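You operate a simulated robot arm through the tools that you are given. There is no shell and no other tool.

You are at the controls of a simulated robot arm. One attempt, no reset.

## Task
Press the long rail onto the fresh bead on the gold frame panel.
Fine: press till the lamp is green, lever up, sled back at LOAD.
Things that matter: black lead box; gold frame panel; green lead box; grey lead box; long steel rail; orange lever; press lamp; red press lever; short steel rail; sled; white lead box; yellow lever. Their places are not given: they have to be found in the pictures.

Only the result counts: the job must be done as asked and must still hold three seconds after the hand-in. Knocking over, shifting, dropping, spilling or breaking anything else fails it.

## Robot
A 7-joint arm with a two-finger parallel gripper, fixed in place. Base frame: the origin is at the foot of the arm, x ahead of it, y to its left, z up. Readings come in cm, rad, newtons and seconds.
Its first joint turns from -2.304 to 2.304 rad. Payload 3.91 kg.
Tool frame: the origin (TCP) lies between the finger pads and is the grasp point; the fingertips stand 3 cm ahead of it; z points along the fingers, y is the line along which they close. The gripper opens to 11 cm. The fingers are 2 cm wide and 1 cm thick; the gripper's body (4.8 by 11.2 cm) begins 5.5 cm behind the TCP.
Orientation is that of the tool frame in the base frame, as a unit quaternion [x, y, z, w]. With the fingers straight down and closing along the base's y, the tool's x points along the base's -x, its y along +y and its z along -z.

## Interface
- The arm moves only by the tool apply_moves. Its argument "increments" is text: rows parted by semicolons, each of 7 numbers parted by spaces: the turn, a rotation vector about the tool's x, y, z in rad, then the shift along the tool's x, y, z in cm, then the closure in counts, from 0 (fully open) to 255 (shut). In form: rx ry rz dx dy dz grip; .... A call has 1 to 20 rows; each row is the pose to reach, as a shift and turn from the pose commanded when the call began, along the tool's axes at that moment. Each row takes 0.2 s and may step no farther than 5 cm and 0.15 rad from the row before; otherwise, or with a gripper value out of range, the whole call is refused. Where a pose cannot be reached the arm comes as near as it can. A force on the tool above 90 N (or 10 N above the force at the start of the call, whichever is more), or a blocked arm, ends the call early, and 0.2 s more pass. The fingers move at their own pace (about 10.8 cm/s each) and stop on an object; they squeeze with about 43 N. The grip force told is the motor's: it shows also when the fingers shut on nothing. Time passes only in rows, and 0.2 s behind the last, so rows that repeat a pose let the fingers close. The reply holds the time, the measured pose of the TCP, the force on the tool along the base axes, the opening and the grip force, in the units named above and with some noise, with the torque about the TCP (base axes, N m) and any sound that the robot's microphone picked up, and new pictures: "pictures" is both (left out), scene, wrist or none.
- Cameras (640 x 400 px; columns grow to the right, rows downward): "scene" is fixed at [39.94, -49.92, 146.59]; the picture's right is [1.00, 0.06, 0.00], its down [0.02, -0.25, -0.97] and it looks along [-0.06, 0.97, -0.25] (base axes); focal length 315 px, centre (320, 200). "wrist" rides on the gripper at [7.2, 1.7, -10.3] in the tool frame; the picture's right is [-0.23, 0.97, 0.00], its down [-0.76, -0.18, -0.62] and it looks along [-0.61, -0.14, 0.78] (tool axes); focal length 222 px, centre (320, 200).
- point_at(camera, pixels): there is no depth. For up to 12 entries [column, row, z] of the newest picture of that camera ("zoom" is the newest enlarged one), the place [x, y] in the base frame at which the ray of that pixel passes the height z, good to about 0.2 cm. No time passes.
- zoom(camera, box): a new picture of the part [left, top, right, bottom] of that camera's present view, enlarged. No time passes.
- hand_in(): hands the job in; it is judged then, once.

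Leave the gripper open and the arm clear of the work at the hand-in unless told otherwise.

The tools are called after "Emit:" as a command line: name --argument value ..., lists and objects as JSON in quotes. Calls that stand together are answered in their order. apply_moves: Moves the arm, as the interface text tells. Its arguments: {"type":"object","properties":{"increments":{"type":"string"},"pictures":{"type":"string","enum":["both","scene","wrist","none"]}},"required":["increments"]} The other tools are called the same way: point_at (camera, pixels) gives the place at which the rays of pixels pass given heights; zoom (camera, box) takes an enlarged picture of a part of a camera's view; hand_in () hands the job in.

At the start:

```text
t: 0.0
tool_pos: [14.08, 42.66, 154.57]
orientation: [0.001, 1.0, 0.0, 0.0]
wrist_force: [0.2, -0.1, -0.3]
torque: [0.02, 0.0, -0.01]
grip_width: 11.0
grasp_force: 0.1
```

scene: 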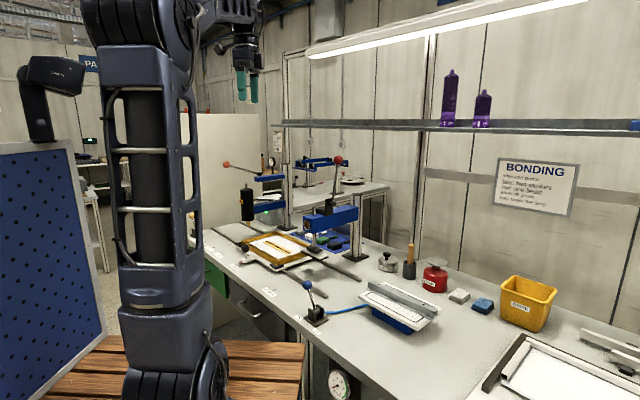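
wrist: 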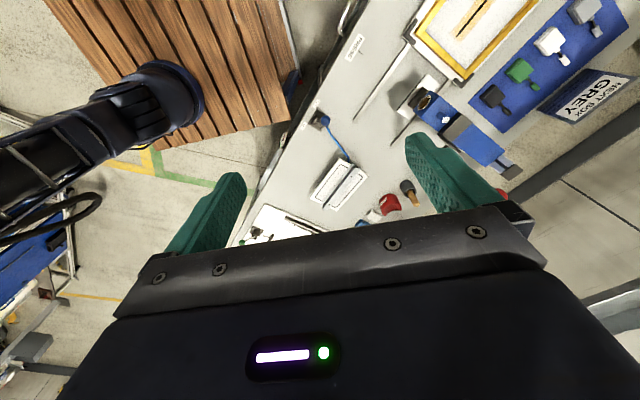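

I can see a bench with a press, a gold frame on a sled, levers and rails. I'll zoom into several parts of the scene picture before moving.

Emit:
zoom --camera "scene" --box '[200, 140, 400, 300]'

Emit:
zoom --camera "scene" --box '[280, 240, 480, 400]'

Emit:
zoom --camera "scene" --box '[440, 240, 640, 400]'

Emit:
zoom --camera "wrist" --box '[340, 0, 640, 190]'

Emit:
zoom --camera "scene" --box '[420, 60, 640, 230]'

```text
2.50 times, centred on (300, 220) of scene
```

zoom: 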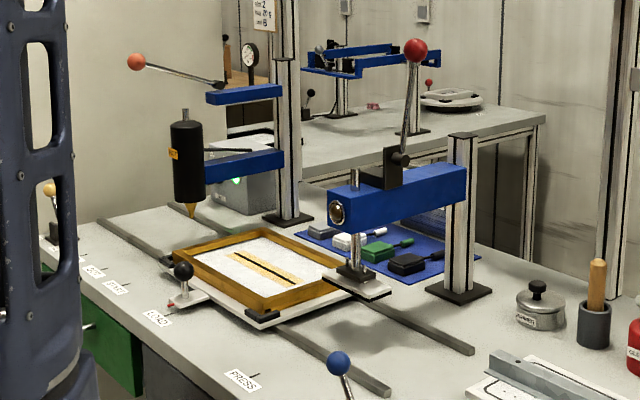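

```text
2.50 times, centred on (380, 320) of scene
```

zoom: 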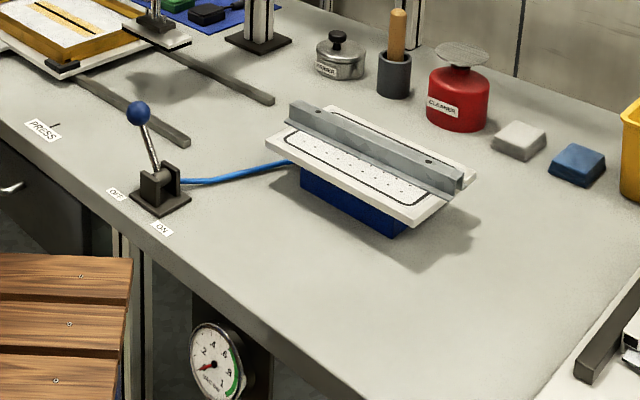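

```text
2.50 times, centred on (540, 320) of scene
```

zoom: 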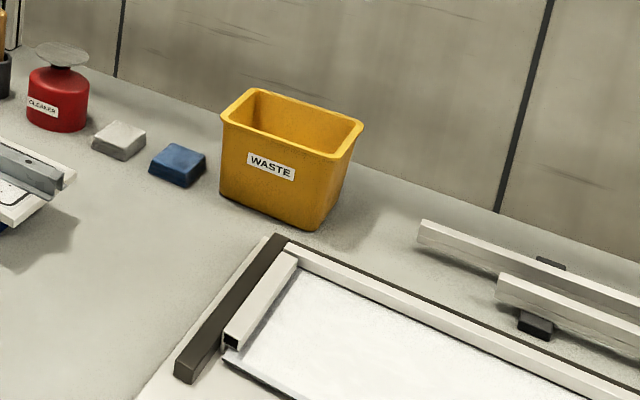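

```text
2.11 times, centred on (490, 95) of wrist
```

zoom: 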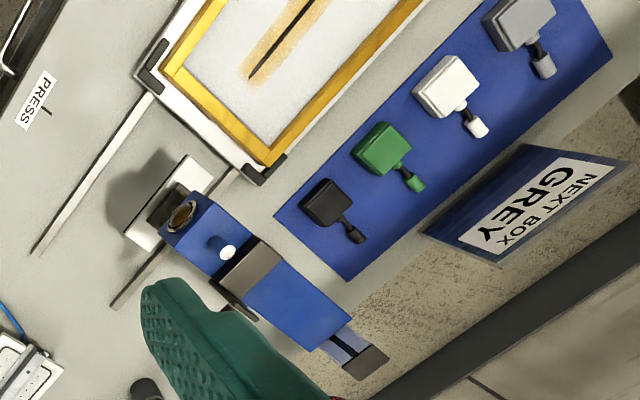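

```text
2.35 times, centred on (530, 145) of scene
```

zoom: 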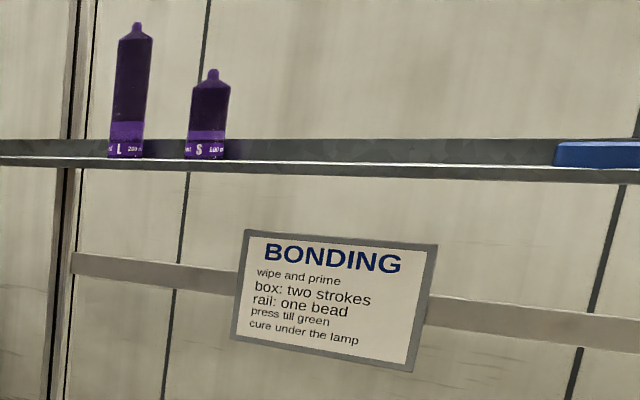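

Next I need the bench height. I'll compare the PRESS label tick in both cameras: scene (304,290) and wrist (363,53), at several heights.

Emit:
point_at --camera "scene" --pixels '[[304, 290, 80], [304, 290, 85], [304, 290, 90], [304, 290, 95], [304, 290, 100]]'

Emit:
point_at --camera "wrist" --pixels '[[363, 53, 80], [363, 53, 85], [363, 53, 90], [363, 53, 95], [363, 53, 100]]'

```text
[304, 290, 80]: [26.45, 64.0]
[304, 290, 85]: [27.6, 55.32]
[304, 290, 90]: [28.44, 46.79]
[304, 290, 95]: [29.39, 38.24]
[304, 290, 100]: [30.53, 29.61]
```

```text
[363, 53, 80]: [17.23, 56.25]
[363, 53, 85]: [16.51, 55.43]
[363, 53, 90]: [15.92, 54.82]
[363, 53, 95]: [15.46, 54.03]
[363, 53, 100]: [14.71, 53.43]
```

The zoom box was widened to keep its aspect, so the correct PRESS tick in the scene picture is at about (276,290). I'll redo it.

Emit:
point_at --camera "scene" --pixels '[[276, 290, 80], [276, 290, 85], [276, 290, 90], [276, 290, 95], [276, 290, 100]]'

Emit:
zoom --camera "wrist" --box '[220, 80, 440, 260]'

```text
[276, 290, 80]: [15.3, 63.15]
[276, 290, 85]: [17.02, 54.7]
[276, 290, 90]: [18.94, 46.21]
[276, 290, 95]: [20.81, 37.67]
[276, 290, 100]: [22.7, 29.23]
```

```text
2.22 times, centred on (330, 170) of wrist
```

zoom: 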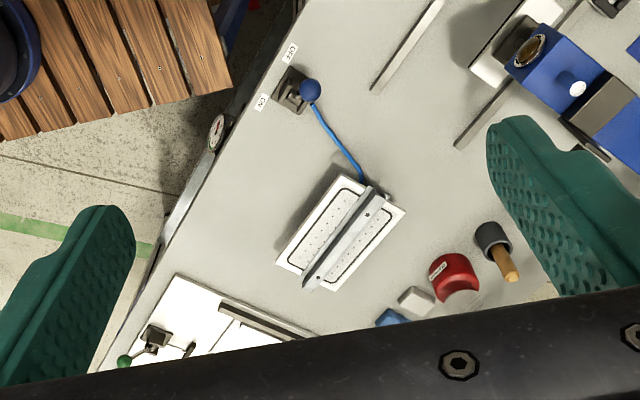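

The bench top is at about z = 85. I'll zoom in on the vacuum plate and the far right of the bench to identify the rails, then on the sled area and the lamps.

Emit:
zoom --camera "scene" --box '[350, 270, 450, 332]'

Emit:
zoom --camera "scene" --box '[540, 310, 640, 400]'

Emit:
zoom --camera "scene" --box '[200, 140, 300, 202]'

Emit:
zoom --camera "scene" --box '[230, 220, 330, 282]'

Emit:
zoom --camera "scene" --box '[290, 140, 390, 202]'

Emit:
zoom --camera "wrist" --box '[280, 140, 400, 215]'

```text
6.40 times, centred on (400, 301) of scene
```

zoom: 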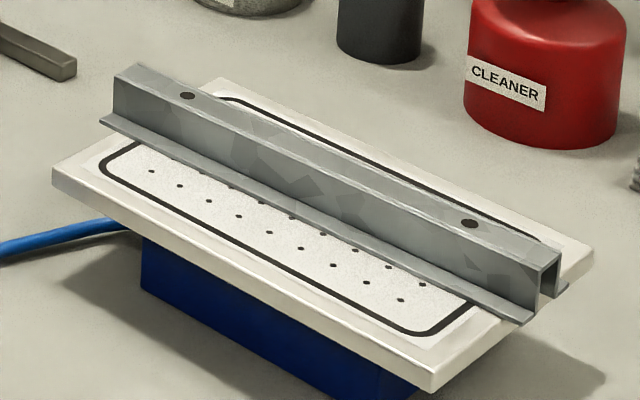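

```text
4.44 times, centred on (590, 355) of scene
```

zoom: 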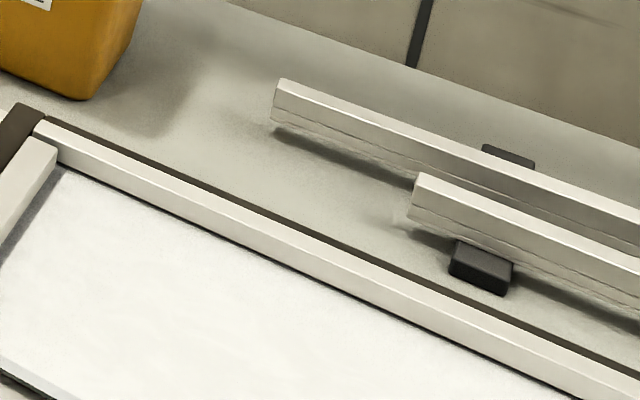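

```text
6.40 times, centred on (250, 171) of scene
```

zoom: 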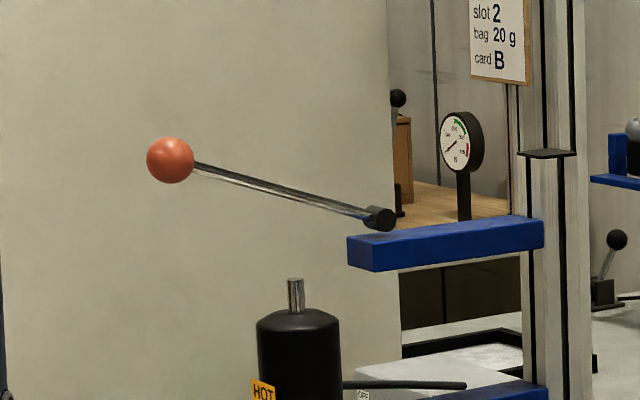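

```text
6.40 times, centred on (280, 251) of scene
```

zoom: 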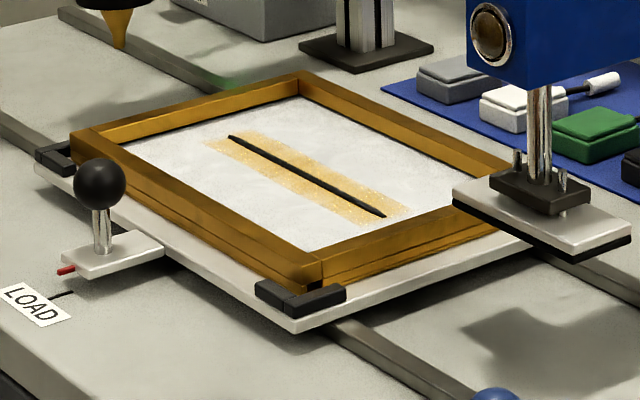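

```text
6.40 times, centred on (340, 171) of scene
```

zoom: 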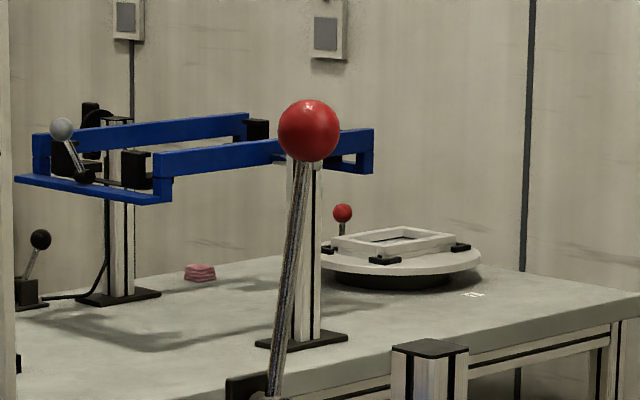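

```text
5.33 times, centred on (340, 178) of wrist
```

zoom: 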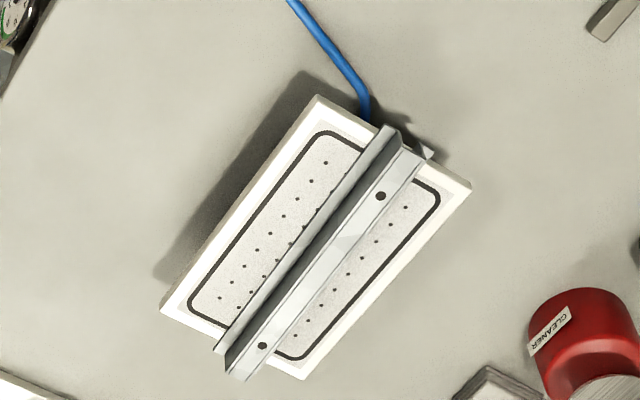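

The rail on the vacuum plate has a hat profile (a raised channel with two flanges). I'll now place the main features at estimated heights.

Emit:
point_at --camera "scene" --pixels '[[240.9, 265.4, 85], [276, 290, 85], [223, 255, 85], [212, 248, 85], [367.7, 281.5, 95], [437.2, 310.7, 95], [266, 241, 89], [290, 253.4, 89], [338, 163, 120], [342, 260, 85], [230, 243, 90], [415, 317, 91]]'

Emit:
point_at --camera "wrist" --pixels '[[352, 165, 85], [352, 165, 95], [325, 207, 85], [325, 207, 95], [487, 5, 90], [458, 36, 90], [418, 98, 105], [444, 118, 110]]'

```text
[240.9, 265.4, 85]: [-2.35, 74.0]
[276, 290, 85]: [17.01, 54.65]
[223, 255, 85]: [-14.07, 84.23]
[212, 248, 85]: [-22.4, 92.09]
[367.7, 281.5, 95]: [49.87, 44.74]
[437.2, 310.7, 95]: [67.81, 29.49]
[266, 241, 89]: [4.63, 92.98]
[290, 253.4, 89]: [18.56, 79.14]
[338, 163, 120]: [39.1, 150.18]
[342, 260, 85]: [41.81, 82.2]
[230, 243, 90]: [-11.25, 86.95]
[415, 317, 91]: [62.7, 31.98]
```

```text
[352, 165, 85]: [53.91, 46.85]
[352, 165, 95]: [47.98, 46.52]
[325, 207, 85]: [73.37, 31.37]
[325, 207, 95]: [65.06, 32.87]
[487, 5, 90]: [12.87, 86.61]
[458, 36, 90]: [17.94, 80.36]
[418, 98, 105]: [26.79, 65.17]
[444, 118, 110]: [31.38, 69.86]
```

The bench runs diagonally along (0.7, -0.7). I'll take a closer look at the press head, the lever pivot, the vacuum lever with its gauge, and the red ball in the wrist view.

Emit:
zoom --camera "scene" --box '[290, 180, 390, 242]'

Emit:
zoom --camera "scene" --box '[290, 275, 390, 337]'

Emit:
zoom --camera "wrist" --box '[400, 80, 540, 220]'

Emit:
zoom --camera "scene" --box '[180, 190, 280, 252]'

Emit:
zoom --camera "scene" --box '[290, 350, 390, 400]'

```text
6.40 times, centred on (340, 211) of scene
```

zoom: 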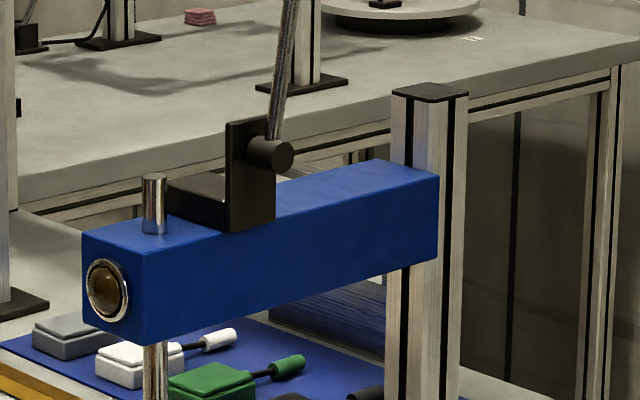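

```text
6.40 times, centred on (340, 306) of scene
```

zoom: 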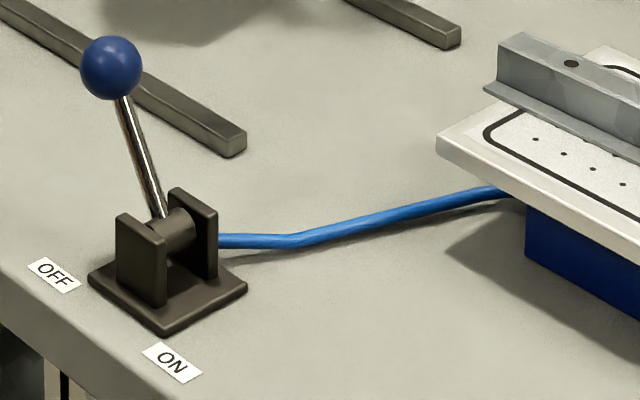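

```text
2.86 times, centred on (470, 150) of wrist
```

zoom: 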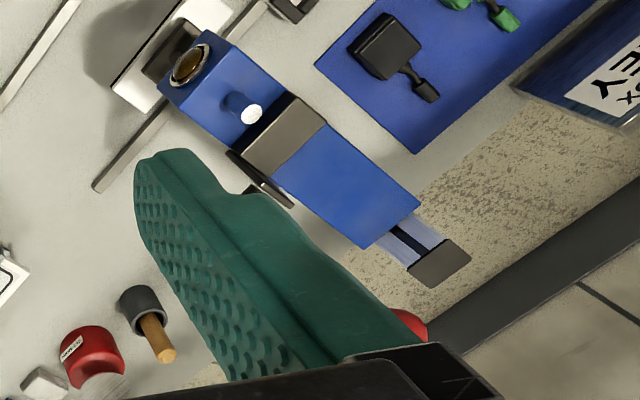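

```text
6.40 times, centred on (230, 221) of scene
```

zoom: 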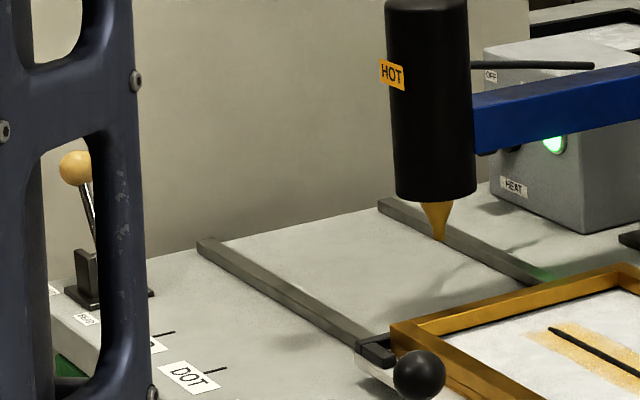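

```text
6.40 times, centred on (340, 375) of scene
```

zoom: 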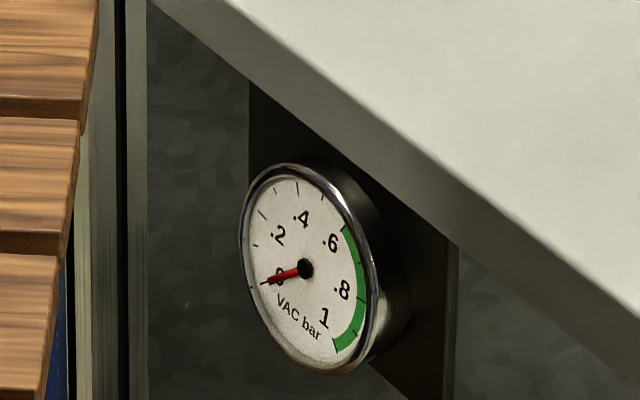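

The vacuum gauge reads 0, so the vacuum is off. The press lamp is a dark amber dome at the front of the press head. The red lever is up, and pivots on the right side of the head. I still need to find the second rail, so I'll yaw the tool 45° and shift it a little to look along the bench's left half.

Emit:
apply_moves --increments "0 0 -0.131 1.5 1.2 0.8 0; 0 0 -0.262 3 2.4 1.6 0; 0 0 -0.393 4.5 3.6 2.4 0; 0 0 -0.524 6 4.8 3.2 0; 0 0 -0.655 7.5 6 4 0; 0 0 -0.785 9 7.3 4.6 0" --pictures "both"

```text
t: 1.4
tool_pos: [4.97, 49.9, 149.94]
orientation: [-0.384, 0.923, 0.0, -0.001]
wrist_force: [0.3, -0.1, 0.0]
torque: [0.04, 0.01, -0.01]
grip_width: 10.98
grasp_force: 0.0
```

scene: 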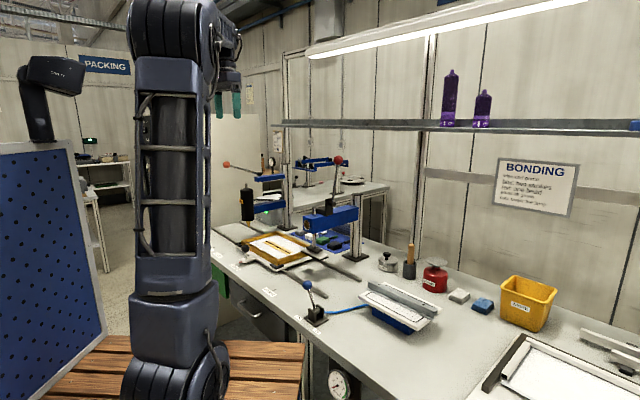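
wrist: 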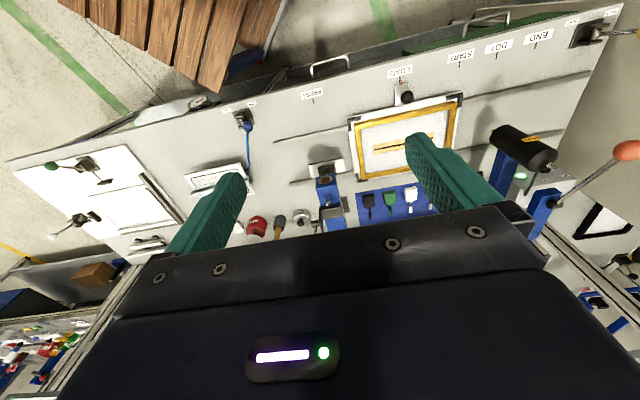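

The wrist view now covers nearly the whole bench. I'll zoom into several parts of it to find the second rail and read the labels.

Emit:
zoom --camera "wrist" --box '[380, 0, 640, 150]'

Emit:
zoom --camera "wrist" --box '[140, 60, 360, 240]'

Emit:
zoom --camera "wrist" --box '[0, 130, 200, 280]'

Emit:
zoom --camera "scene" --box '[190, 200, 300, 280]'

Emit:
zoom --camera "wrist" --box '[300, 60, 480, 170]'

```text
2.46 times, centred on (510, 75) of wrist
```

zoom: 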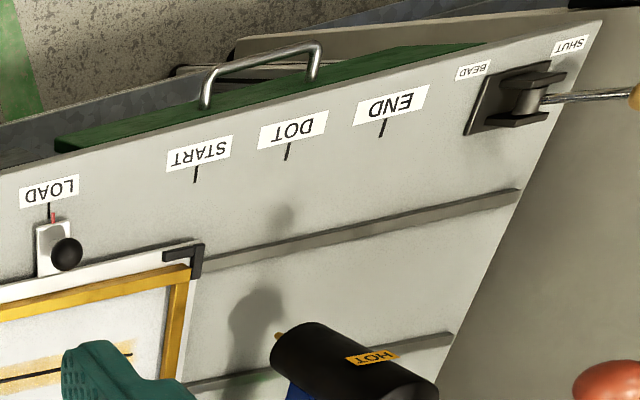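

```text
2.22 times, centred on (250, 150) of wrist
```

zoom: 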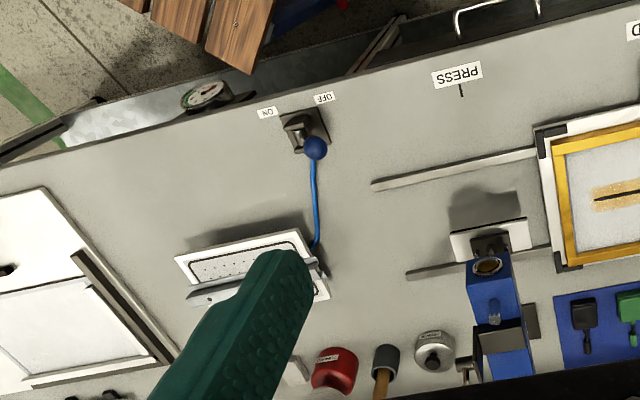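

```text
2.67 times, centred on (100, 205) of wrist
```

zoom: 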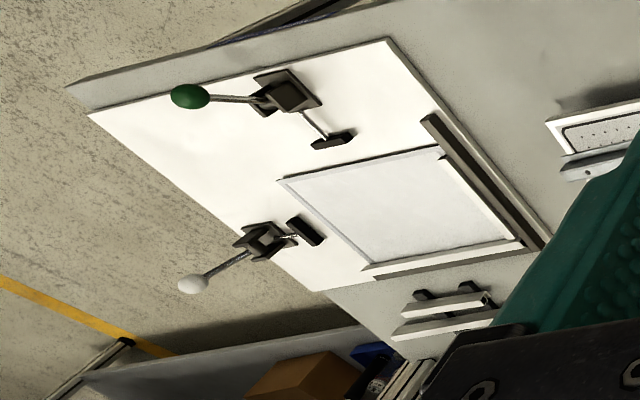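

```text
5.00 times, centred on (245, 240) of scene
```

zoom: 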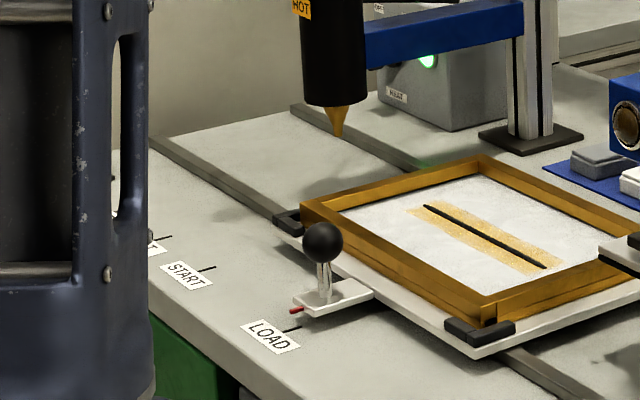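

```text
3.56 times, centred on (390, 115) of wrist
```

zoom: 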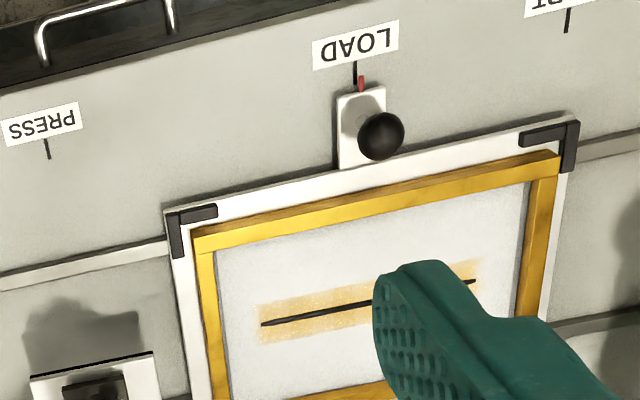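

I see something rail-like at the front edge below PRESS in the wrist picture, around (310,85). I'll zoom there and along the front edge.

Emit:
zoom --camera "wrist" --box '[250, 40, 400, 134]'

Emit:
zoom --camera "scene" --box '[200, 260, 340, 348]'

Emit:
zoom --camera "wrist" --box '[160, 130, 260, 192]'

Emit:
zoom --camera "wrist" --box '[500, 120, 640, 310]'

Emit:
zoom --camera "scene" --box '[210, 130, 300, 200]'

```text
4.26 times, centred on (325, 87) of wrist
```

zoom: 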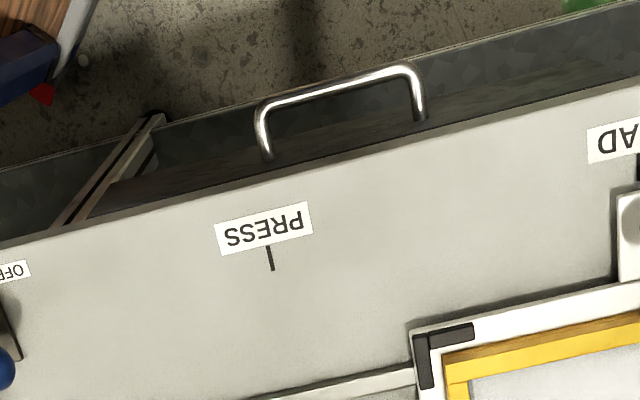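

```text
4.55 times, centred on (270, 304) of scene
```

zoom: 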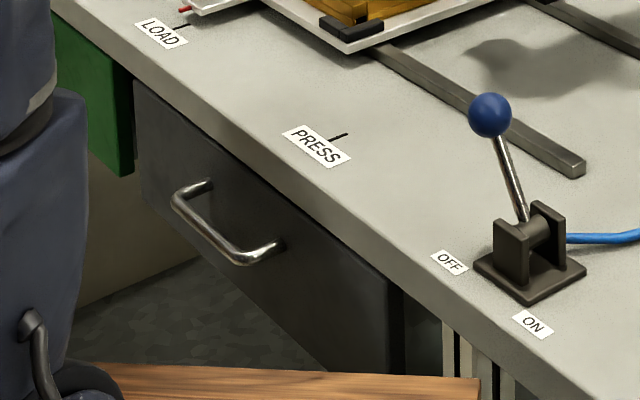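

```text
6.40 times, centred on (210, 161) of wrist
```

zoom: 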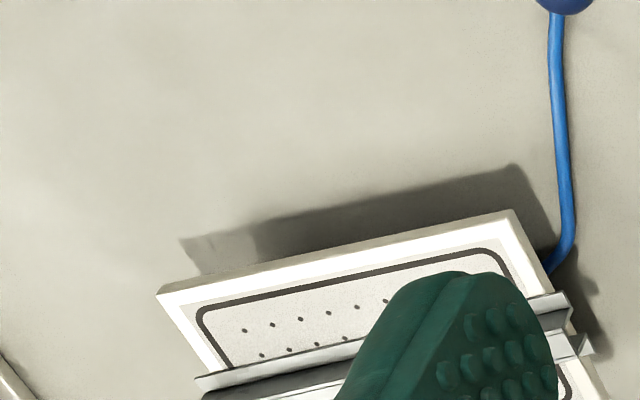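

```text
2.11 times, centred on (570, 215) of wrist
```

zoom: 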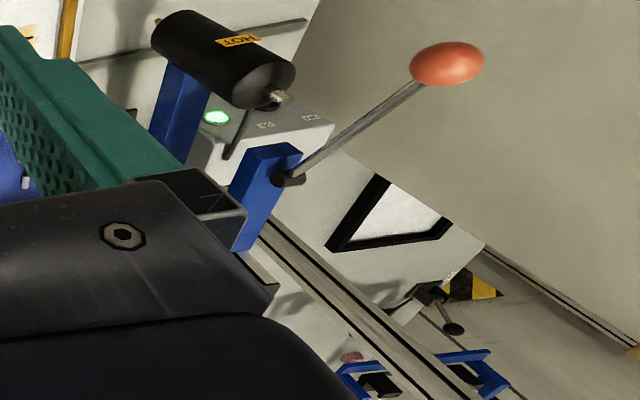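

```text
5.71 times, centred on (255, 165) of scene
```

zoom: 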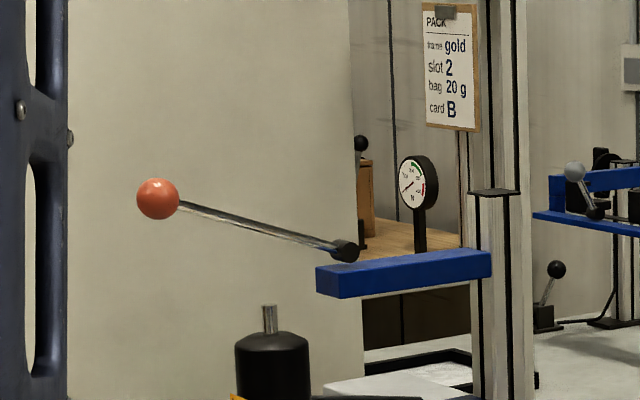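

The vacuum plate carries one hat-section rail. No other steel rail is in sight yet. I'll triangulate some obstacles (dispenser needle, orange ball, press head lamp, knob) from both cameras.

Emit:
point_at --camera "scene" --pixels '[[248.6, 227.4, 95], [248.6, 227.4, 100], [248.6, 227.4, 105], [226.5, 164.5, 125], [226.5, 164.5, 130], [245.3, 240.6, 90], [245.3, 240.6, 95], [306, 225, 105], [306, 225, 110], [306, 225, 115]]'

Emit:
point_at --camera "wrist" --pixels '[[492.5, 130.7, 95], [492.5, 130.7, 100], [492.5, 130.7, 105], [627, 150, 125], [627, 150, 130], [407, 97, 90], [407, 97, 95], [325, 180, 105], [325, 180, 110], [325, 180, 115]]'

```text
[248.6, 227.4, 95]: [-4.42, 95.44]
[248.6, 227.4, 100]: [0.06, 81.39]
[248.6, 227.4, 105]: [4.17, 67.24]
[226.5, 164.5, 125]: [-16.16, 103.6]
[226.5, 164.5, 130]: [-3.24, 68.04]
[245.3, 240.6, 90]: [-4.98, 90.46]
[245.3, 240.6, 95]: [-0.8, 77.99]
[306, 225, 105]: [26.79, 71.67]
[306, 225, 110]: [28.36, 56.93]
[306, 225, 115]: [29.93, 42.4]
```

```text
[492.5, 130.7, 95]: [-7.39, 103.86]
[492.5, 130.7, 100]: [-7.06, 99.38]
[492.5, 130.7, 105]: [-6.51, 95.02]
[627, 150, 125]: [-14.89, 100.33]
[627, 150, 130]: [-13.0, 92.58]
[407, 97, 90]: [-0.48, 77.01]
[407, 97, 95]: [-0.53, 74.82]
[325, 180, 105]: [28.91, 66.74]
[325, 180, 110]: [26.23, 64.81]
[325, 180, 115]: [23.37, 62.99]
```

The press lamp is near (27.6, 66, 107), the orange ball near (-15, 101, 125) and the dispenser needle near (-7.5, 106). All of these are clear of the plate. I'll move over the vacuum plate and turn the tool so that it closes across the rail, to look at the rail from above.

Emit:
apply_moves --increments "0 0 -0.098 -1.77 -3.42 0 0; 0 0 -0.196 -3.54 -6.83 0 0; 0 0 -0.295 -5.32 -10.25 0 0; 0 0 -0.393 -7.09 -13.66 0 0; 0 0 -0.491 -8.86 -17.08 0 0; 0 0 -0.589 -10.63 -20.5 0 0; 0 0 -0.687 -12.4 -23.91 3 0; 0 0 -0.786 -14.18 -27.33 6 0; 0 0 -0.884 -15.95 -30.74 9 0; 0 0 -0.982 -17.72 -34.16 12 0; 0 0 -1.08 -19.49 -37.58 15 0; 0 0 -1.178 -21.26 -40.99 18 0; 0 0 -1.277 -23.04 -44.41 21 0; 0 0 -1.375 -24.81 -47.82 24 0; 0 0 -1.473 -26.58 -51.24 27 0; 0 0 -1.571 -28.35 -54.65 30 0" --pictures "both"

```text
t: 4.8
tool_pos: [63.62, 31.33, 120.13]
orientation: [0.924, -0.381, 0.0, -0.001]
wrist_force: [-1.7, 0.1, -0.1]
torque: [-0.01, -0.1, 0.03]
grip_width: 10.98
grasp_force: 0.1
```

scene: 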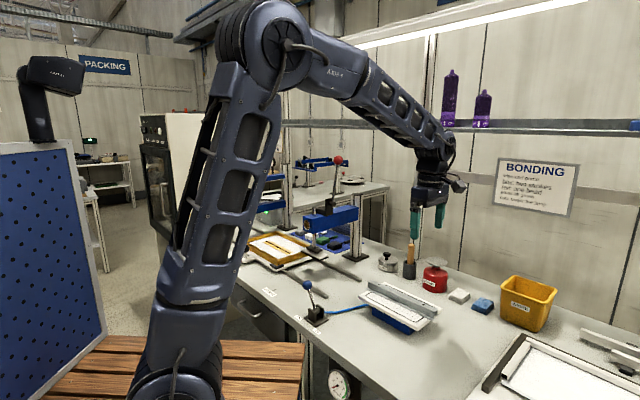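
wrist: 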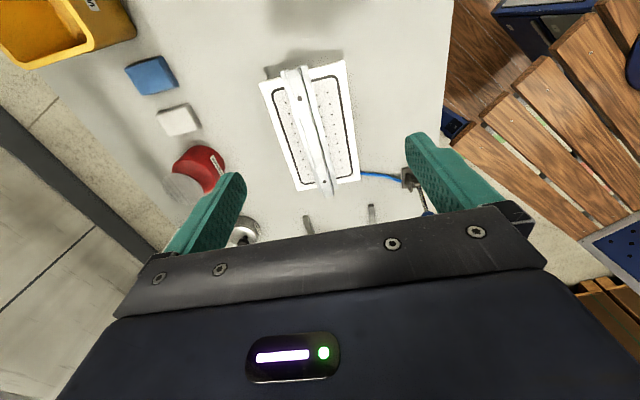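

The rail is visible between the fingers at about (295,70) to (332,195). I'll zoom in on it.

Emit:
zoom --camera "wrist" --box '[220, 40, 460, 200]'

Emit:
zoom --camera "wrist" --box '[250, 40, 370, 120]'

Emit:
zoom --camera "wrist" --box '[270, 130, 390, 210]'

Emit:
zoom --camera "scene" --box '[230, 220, 330, 282]'

Emit:
zoom --camera "scene" --box '[100, 80, 260, 200]'

```text
2.50 times, centred on (340, 120) of wrist
```

zoom: 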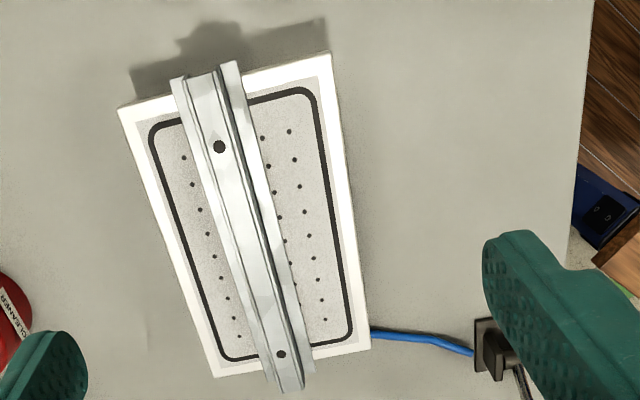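

```text
5.00 times, centred on (310, 80) of wrist
```

zoom: 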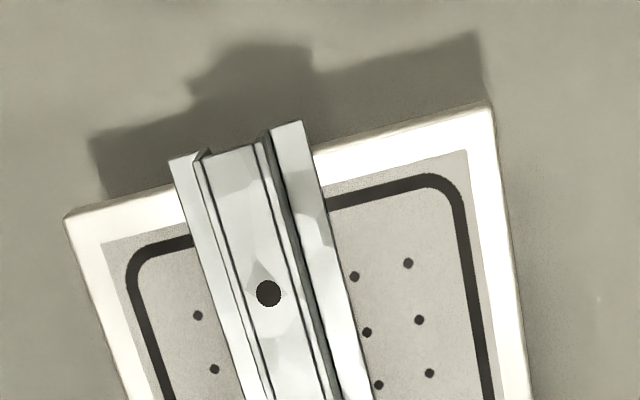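

```text
5.00 times, centred on (330, 170) of wrist
```

zoom: 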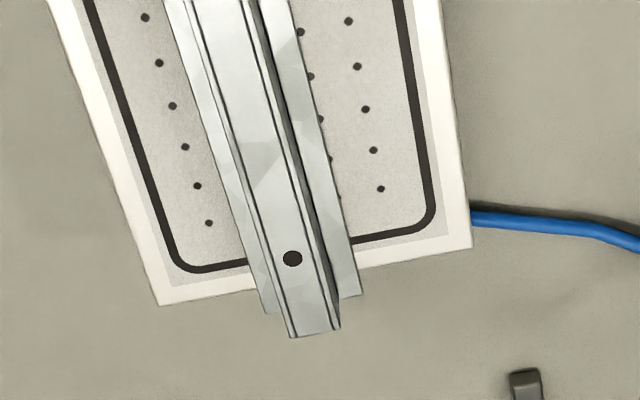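

```text
6.40 times, centred on (280, 251) of scene
```

zoom: 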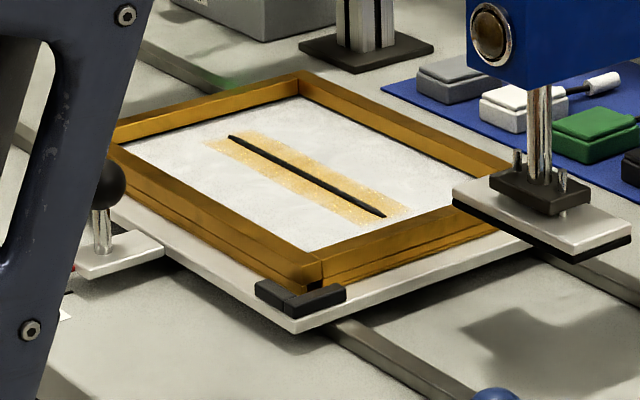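

```text
3.33 times, centred on (180, 140) of scene
```

zoom: 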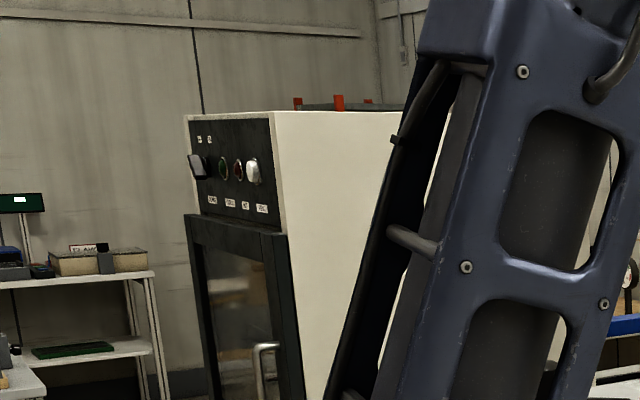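

I'll triangulate the two rail holes and rail ends from both cameras to get the rail height and length.

Emit:
point_at --camera "scene" --pixels '[[379.4, 284.6, 92], [379.4, 284.6, 94], [379.4, 284.6, 96], [423.4, 304.6, 92], [423.4, 304.6, 94], [423.4, 304.6, 96]]'

Emit:
point_at --camera "wrist" --pixels '[[324.4, 181.6, 92], [324.4, 181.6, 94], [324.4, 181.6, 96], [299.6, 98.6, 92], [299.6, 98.6, 94], [299.6, 98.6, 96]]'

```text
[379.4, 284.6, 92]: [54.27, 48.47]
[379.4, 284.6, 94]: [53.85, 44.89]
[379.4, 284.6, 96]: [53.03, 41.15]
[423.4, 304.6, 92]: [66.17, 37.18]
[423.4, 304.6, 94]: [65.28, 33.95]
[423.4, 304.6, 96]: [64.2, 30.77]
```

```text
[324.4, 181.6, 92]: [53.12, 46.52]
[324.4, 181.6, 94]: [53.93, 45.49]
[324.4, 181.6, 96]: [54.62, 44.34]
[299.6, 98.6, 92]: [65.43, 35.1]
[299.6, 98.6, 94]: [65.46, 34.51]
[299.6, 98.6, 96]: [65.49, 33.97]
```

The rail top is at z ≈ 93.6, with holes near (53.8, 45.6) and (65.45, 34.6). Next are the rail ends, the web edges and the plate corners.

Emit:
point_at --camera "wrist" --pixels '[[292.4, 69.4, 93.6], [329, 196.6, 93.6], [286, 85, 93.6], [297.5, 83, 93.6], [322, 185, 93.6], [331, 183.5, 93.6], [280, 71.8, 91.2], [306.8, 64.5, 91.2], [319, 192.5, 91.2], [338, 189, 91.2], [259, 83, 91], [342, 61, 91]]'

Emit:
zoom --camera "wrist" --box '[280, 50, 330, 81]'

Emit:
zoom --camera "wrist" --box '[300, 170, 370, 214]'

```text
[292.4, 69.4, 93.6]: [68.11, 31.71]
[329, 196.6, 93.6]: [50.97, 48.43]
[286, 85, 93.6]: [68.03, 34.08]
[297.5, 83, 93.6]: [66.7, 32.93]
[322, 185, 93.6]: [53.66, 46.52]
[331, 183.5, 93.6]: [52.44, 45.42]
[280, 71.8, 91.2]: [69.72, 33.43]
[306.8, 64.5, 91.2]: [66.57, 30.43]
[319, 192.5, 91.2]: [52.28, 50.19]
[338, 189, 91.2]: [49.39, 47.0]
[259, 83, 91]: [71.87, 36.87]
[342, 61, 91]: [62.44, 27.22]
```

```text
12.80 times, centred on (305, 66) of wrist
```

zoom: 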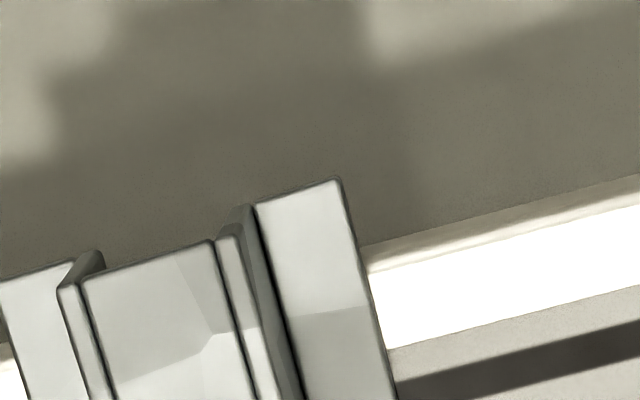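

```text
9.09 times, centred on (335, 192) of wrist
```

zoom: 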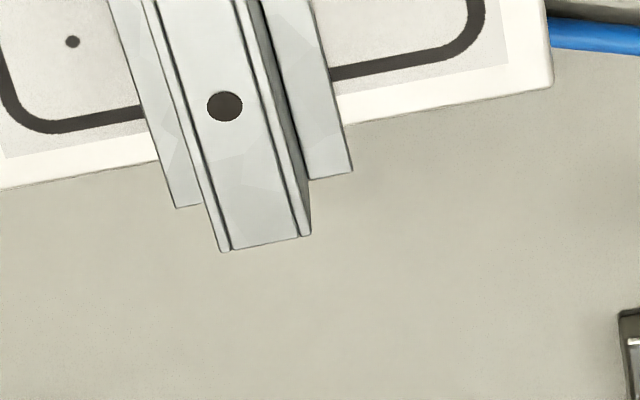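

The rail is about 24 cm long, centred near (59.55, 40.1), running at about -44°. I'll check the plate-top height through its corner before going down.

Emit:
point_at --camera "scene" --pixels '[[358.1, 296, 89], [358.1, 296, 90], [358.1, 296, 91], [358.1, 296, 92]]'

Emit:
point_at --camera "wrist" --pixels '[[360, 179.4, 89], [360, 179.4, 90], [360, 179.4, 91], [360, 179.4, 92]]'

```text
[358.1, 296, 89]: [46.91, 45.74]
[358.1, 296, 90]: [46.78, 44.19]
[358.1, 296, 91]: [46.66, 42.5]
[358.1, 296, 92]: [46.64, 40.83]
```

```text
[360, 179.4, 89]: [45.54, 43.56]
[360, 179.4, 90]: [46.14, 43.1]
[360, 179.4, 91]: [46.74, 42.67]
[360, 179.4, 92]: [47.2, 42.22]
```

The plate top is at z ≈ 91.0, so the hat is about 2.6 cm high. I'll move above the rail centre and stop with the fingertips 5 cm over it to check alignment.

Emit:
apply_moves --increments "0 0 0 -1.81 -0.67 3.62 0; 0 0 0 -3.62 -1.34 7.24 0; 0 0 0 -5.43 -2 10.86 0; 0 0 0 -7.24 -2.67 14.48 0; 0 0 0 -9.05 -3.34 18.1 0; 0 0 0 -9.05 -3.34 18.1 0" --pictures "both"

```text
t: 6.2
tool_pos: [59.55, 40.16, 102.01]
orientation: [0.924, -0.383, 0.0, 0.0]
wrist_force: [-0.7, -0.1, -0.2]
torque: [0.0, 0.04, 0.01]
grip_width: 11.01
grasp_force: 0.0
```

scene: 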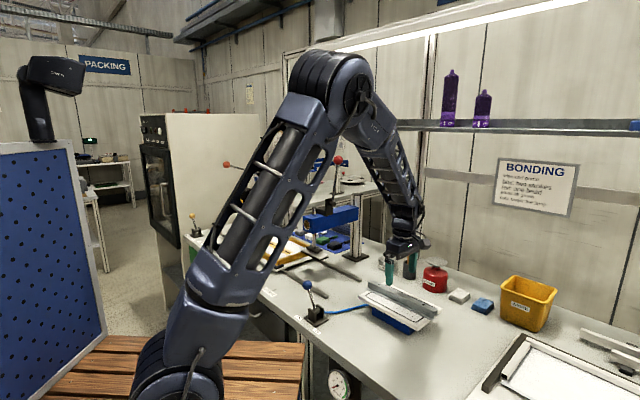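
wrist: 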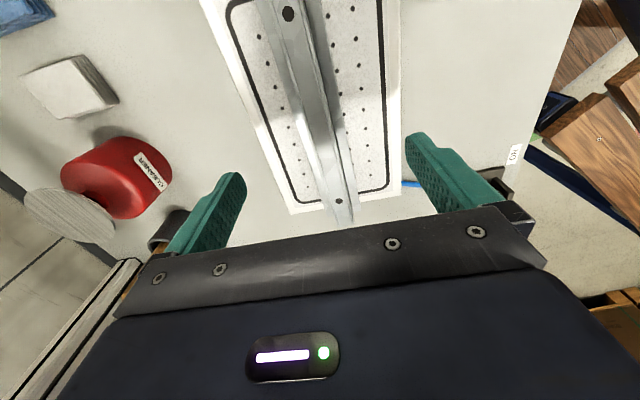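

I'll check the rail relative to the tool axis, and where the cleaner bottle and the dowel cup stand relative to the open fingers.

Emit:
point_at --camera "scene" --pixels '[[409, 278, 85], [401, 275, 85], [435, 291, 85], [422, 287, 85], [387, 268, 85], [411, 245, 100], [411, 245, 104]]'

Emit:
point_at --camera "wrist" --pixels '[[166, 175, 90], [130, 215, 87], [288, 14, 93.6], [338.5, 201, 93.6], [311, 133, 93.6], [334, 133, 93.6]]'

Emit:
zoom --camera "wrist" --box '[240, 0, 420, 240]'

Emit:
zoom --camera "scene" --box '[350, 220, 470, 330]'

```text
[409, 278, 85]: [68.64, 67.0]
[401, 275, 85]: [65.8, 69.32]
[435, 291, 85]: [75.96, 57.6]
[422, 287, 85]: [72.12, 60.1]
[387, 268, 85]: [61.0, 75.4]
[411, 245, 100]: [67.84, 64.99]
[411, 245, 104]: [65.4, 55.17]
```

```text
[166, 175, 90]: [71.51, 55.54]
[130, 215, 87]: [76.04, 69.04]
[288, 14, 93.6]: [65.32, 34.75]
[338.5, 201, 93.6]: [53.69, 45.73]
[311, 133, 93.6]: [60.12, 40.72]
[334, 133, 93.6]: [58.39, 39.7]
```

```text
1.67 times, centred on (330, 120) of wrist
```

zoom: 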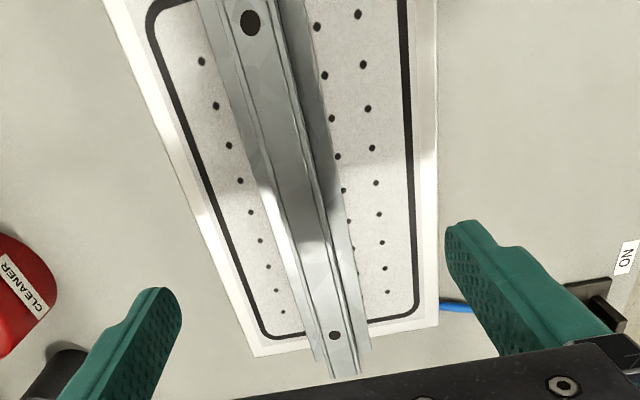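

```text
3.64 times, centred on (410, 275) of scene
```

zoom: 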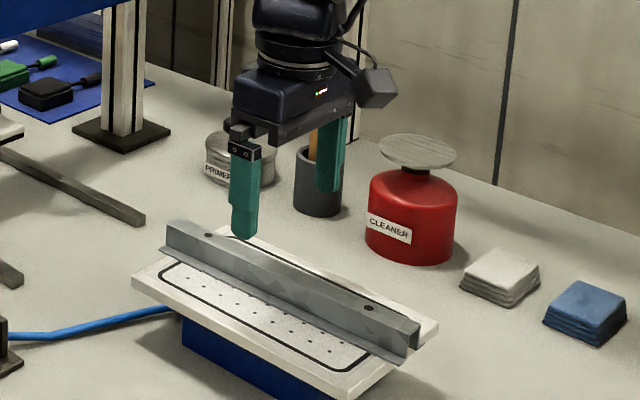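

The rail centre line passes under the TCP (n offset under 0.1 cm), and the bottle and cup are about 25 cm away. I'll descend to z ≈ 94.9, which puts the fingertips about 0.6 cm above the flanges, with a 1.2° yaw trim.

Emit:
apply_moves --increments "0 0 -0.02 0 0 3 0; 0 0 -0.02 0 0 5.5 0; 0 0 -0.02 0 0 7.1 0; 0 0 -0.02 0 0 7.1 0" --pictures "both"

```text
t: 7.2
tool_pos: [59.66, 40.11, 94.75]
orientation: [0.928, -0.373, -0.001, 0.0]
wrist_force: [0.1, -1.0, -1.2]
torque: [0.0, 0.02, 0.01]
grip_width: 10.99
grasp_force: 0.1
```

scene: 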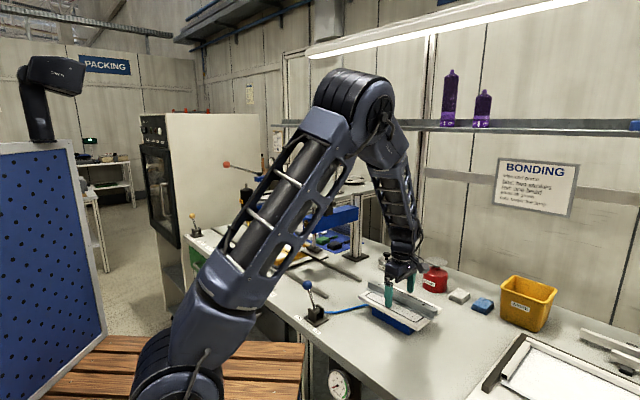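
wrist: 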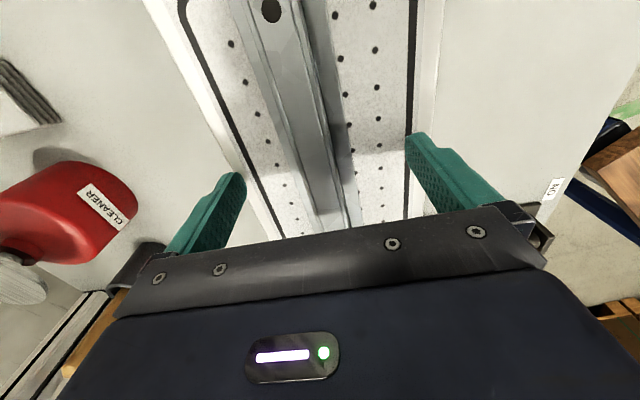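

No contact force, and the rail is centred between the fingers. Now I'll close the gripper on the hat.

Emit:
apply_moves --increments "0 0 0 0 0 0 120; 0 0 0 0 0 0 180; 0 0 0 0 0 0 220; 0 0 0 0 0 0 255; 0 0 0 0 0 0 255; 0 0 0 0 0 0 255" --pictures "both"

```text
t: 8.6
tool_pos: [59.5, 39.99, 94.81]
orientation: [0.928, -0.373, 0.0, 0.0]
wrist_force: [0.5, -0.3, 0.1]
torque: [-0.08, -0.07, 0.09]
grip_width: 2.1
grasp_force: 42.6
```

scene: 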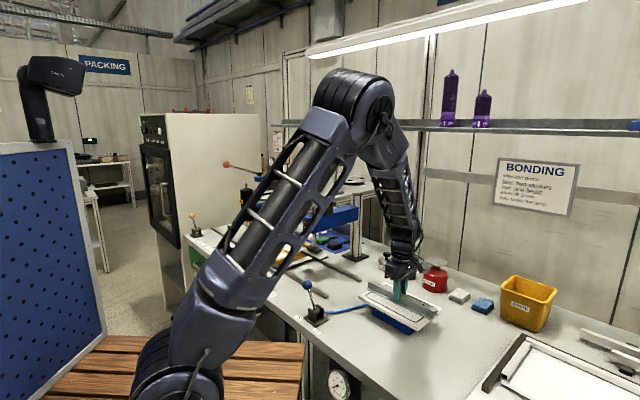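
wrist: 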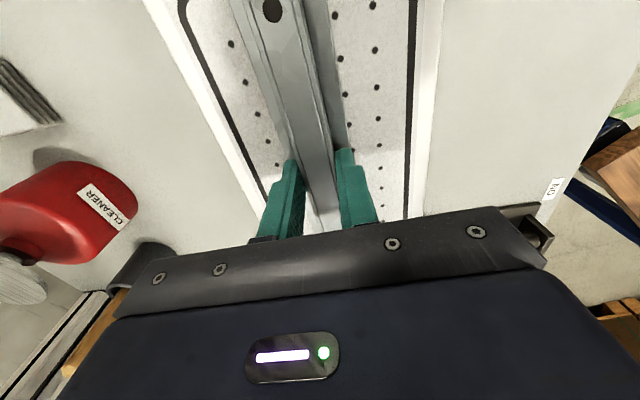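

The grip is solid: 2.1 cm width at 42.6 N. I'll lift straight up, slowly at first.

Emit:
apply_moves --increments "0 0 0 0 0 -1 255; 0 0 0 0 0 -3 255; 0 0 0 0 0 -6.5 255; 0 0 0 0 0 -10.5 255; 0 0 0 0 0 -15 255; 0 0 0 0 0 -19.5 255; 0 0 0 0 0 -24 255; 0 0 0 0 0 -28 255; 0 0 0 0 0 -28 255" --pictures "both"

```text
t: 10.6
tool_pos: [59.73, 40.03, 122.73]
orientation: [0.928, -0.373, 0.0, 0.001]
wrist_force: [0.2, 0.6, -0.8]
torque: [-0.01, -0.02, -0.01]
grip_width: 2.13
grasp_force: 43.0
```

scene: 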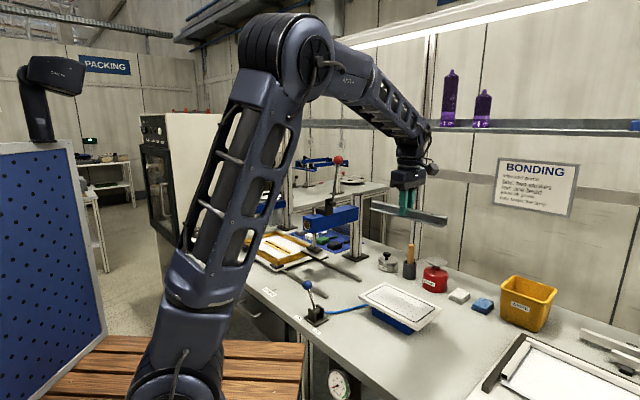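
wrist: 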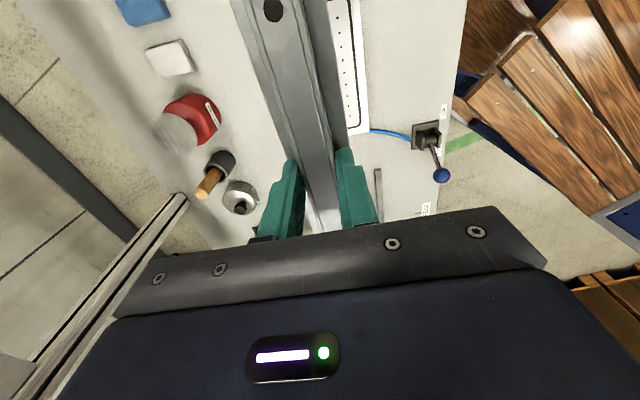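

The rail is lifted cleanly and is light. I'll carry it on a path close to the base, staying clear of the press and its red lever, until it is high in front of the sled.

Emit:
apply_moves --increments "0 0 0 -2.6 2.03 -2.55 255; 0 0 0 -5.2 4.06 -5.1 255; 0 0 0 -7.8 6.1 -7.65 255; 0 0 0 -10.4 8.13 -10.2 255; 0 0 0 -13 10.16 -12.75 255; 0 0 0 -15.6 12.19 -15.3 255; 0 0 0 -20.04 12.98 -15.3 255; 0 0 0 -24.48 13.77 -15.3 255; 0 0 0 -28.92 14.56 -15.3 255; 0 0 0 -33.36 15.35 -15.3 255; 0 0 0 -37.8 16.14 -15.3 255; 0 0 0 -42.24 16.93 -15.3 255; 0 0 0 -46.68 17.72 -15.3 255; 0 0 0 -51.1 18.5 -15.3 255; 0 0 0 -51.1 18.5 -15.3 255" --pictures "both"

```text
t: 13.8
tool_pos: [9.96, 62.07, 138.12]
orientation: [0.928, -0.374, 0.0, 0.0]
wrist_force: [-0.4, 0.0, -1.8]
torque: [-0.01, 0.03, 0.01]
grip_width: 2.12
grasp_force: 42.9
```

scene: 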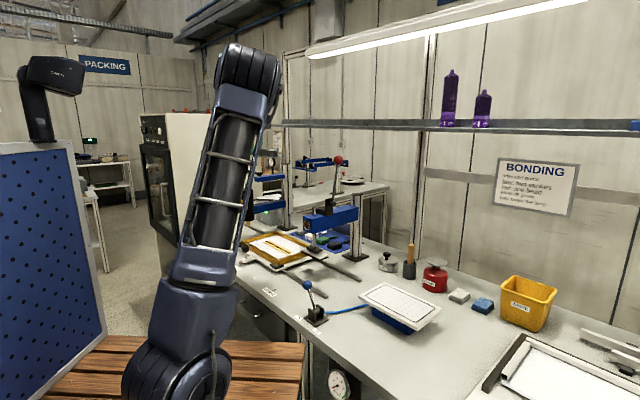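
wrist: 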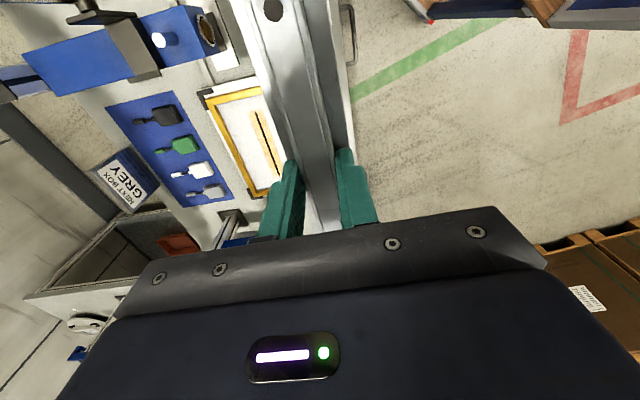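

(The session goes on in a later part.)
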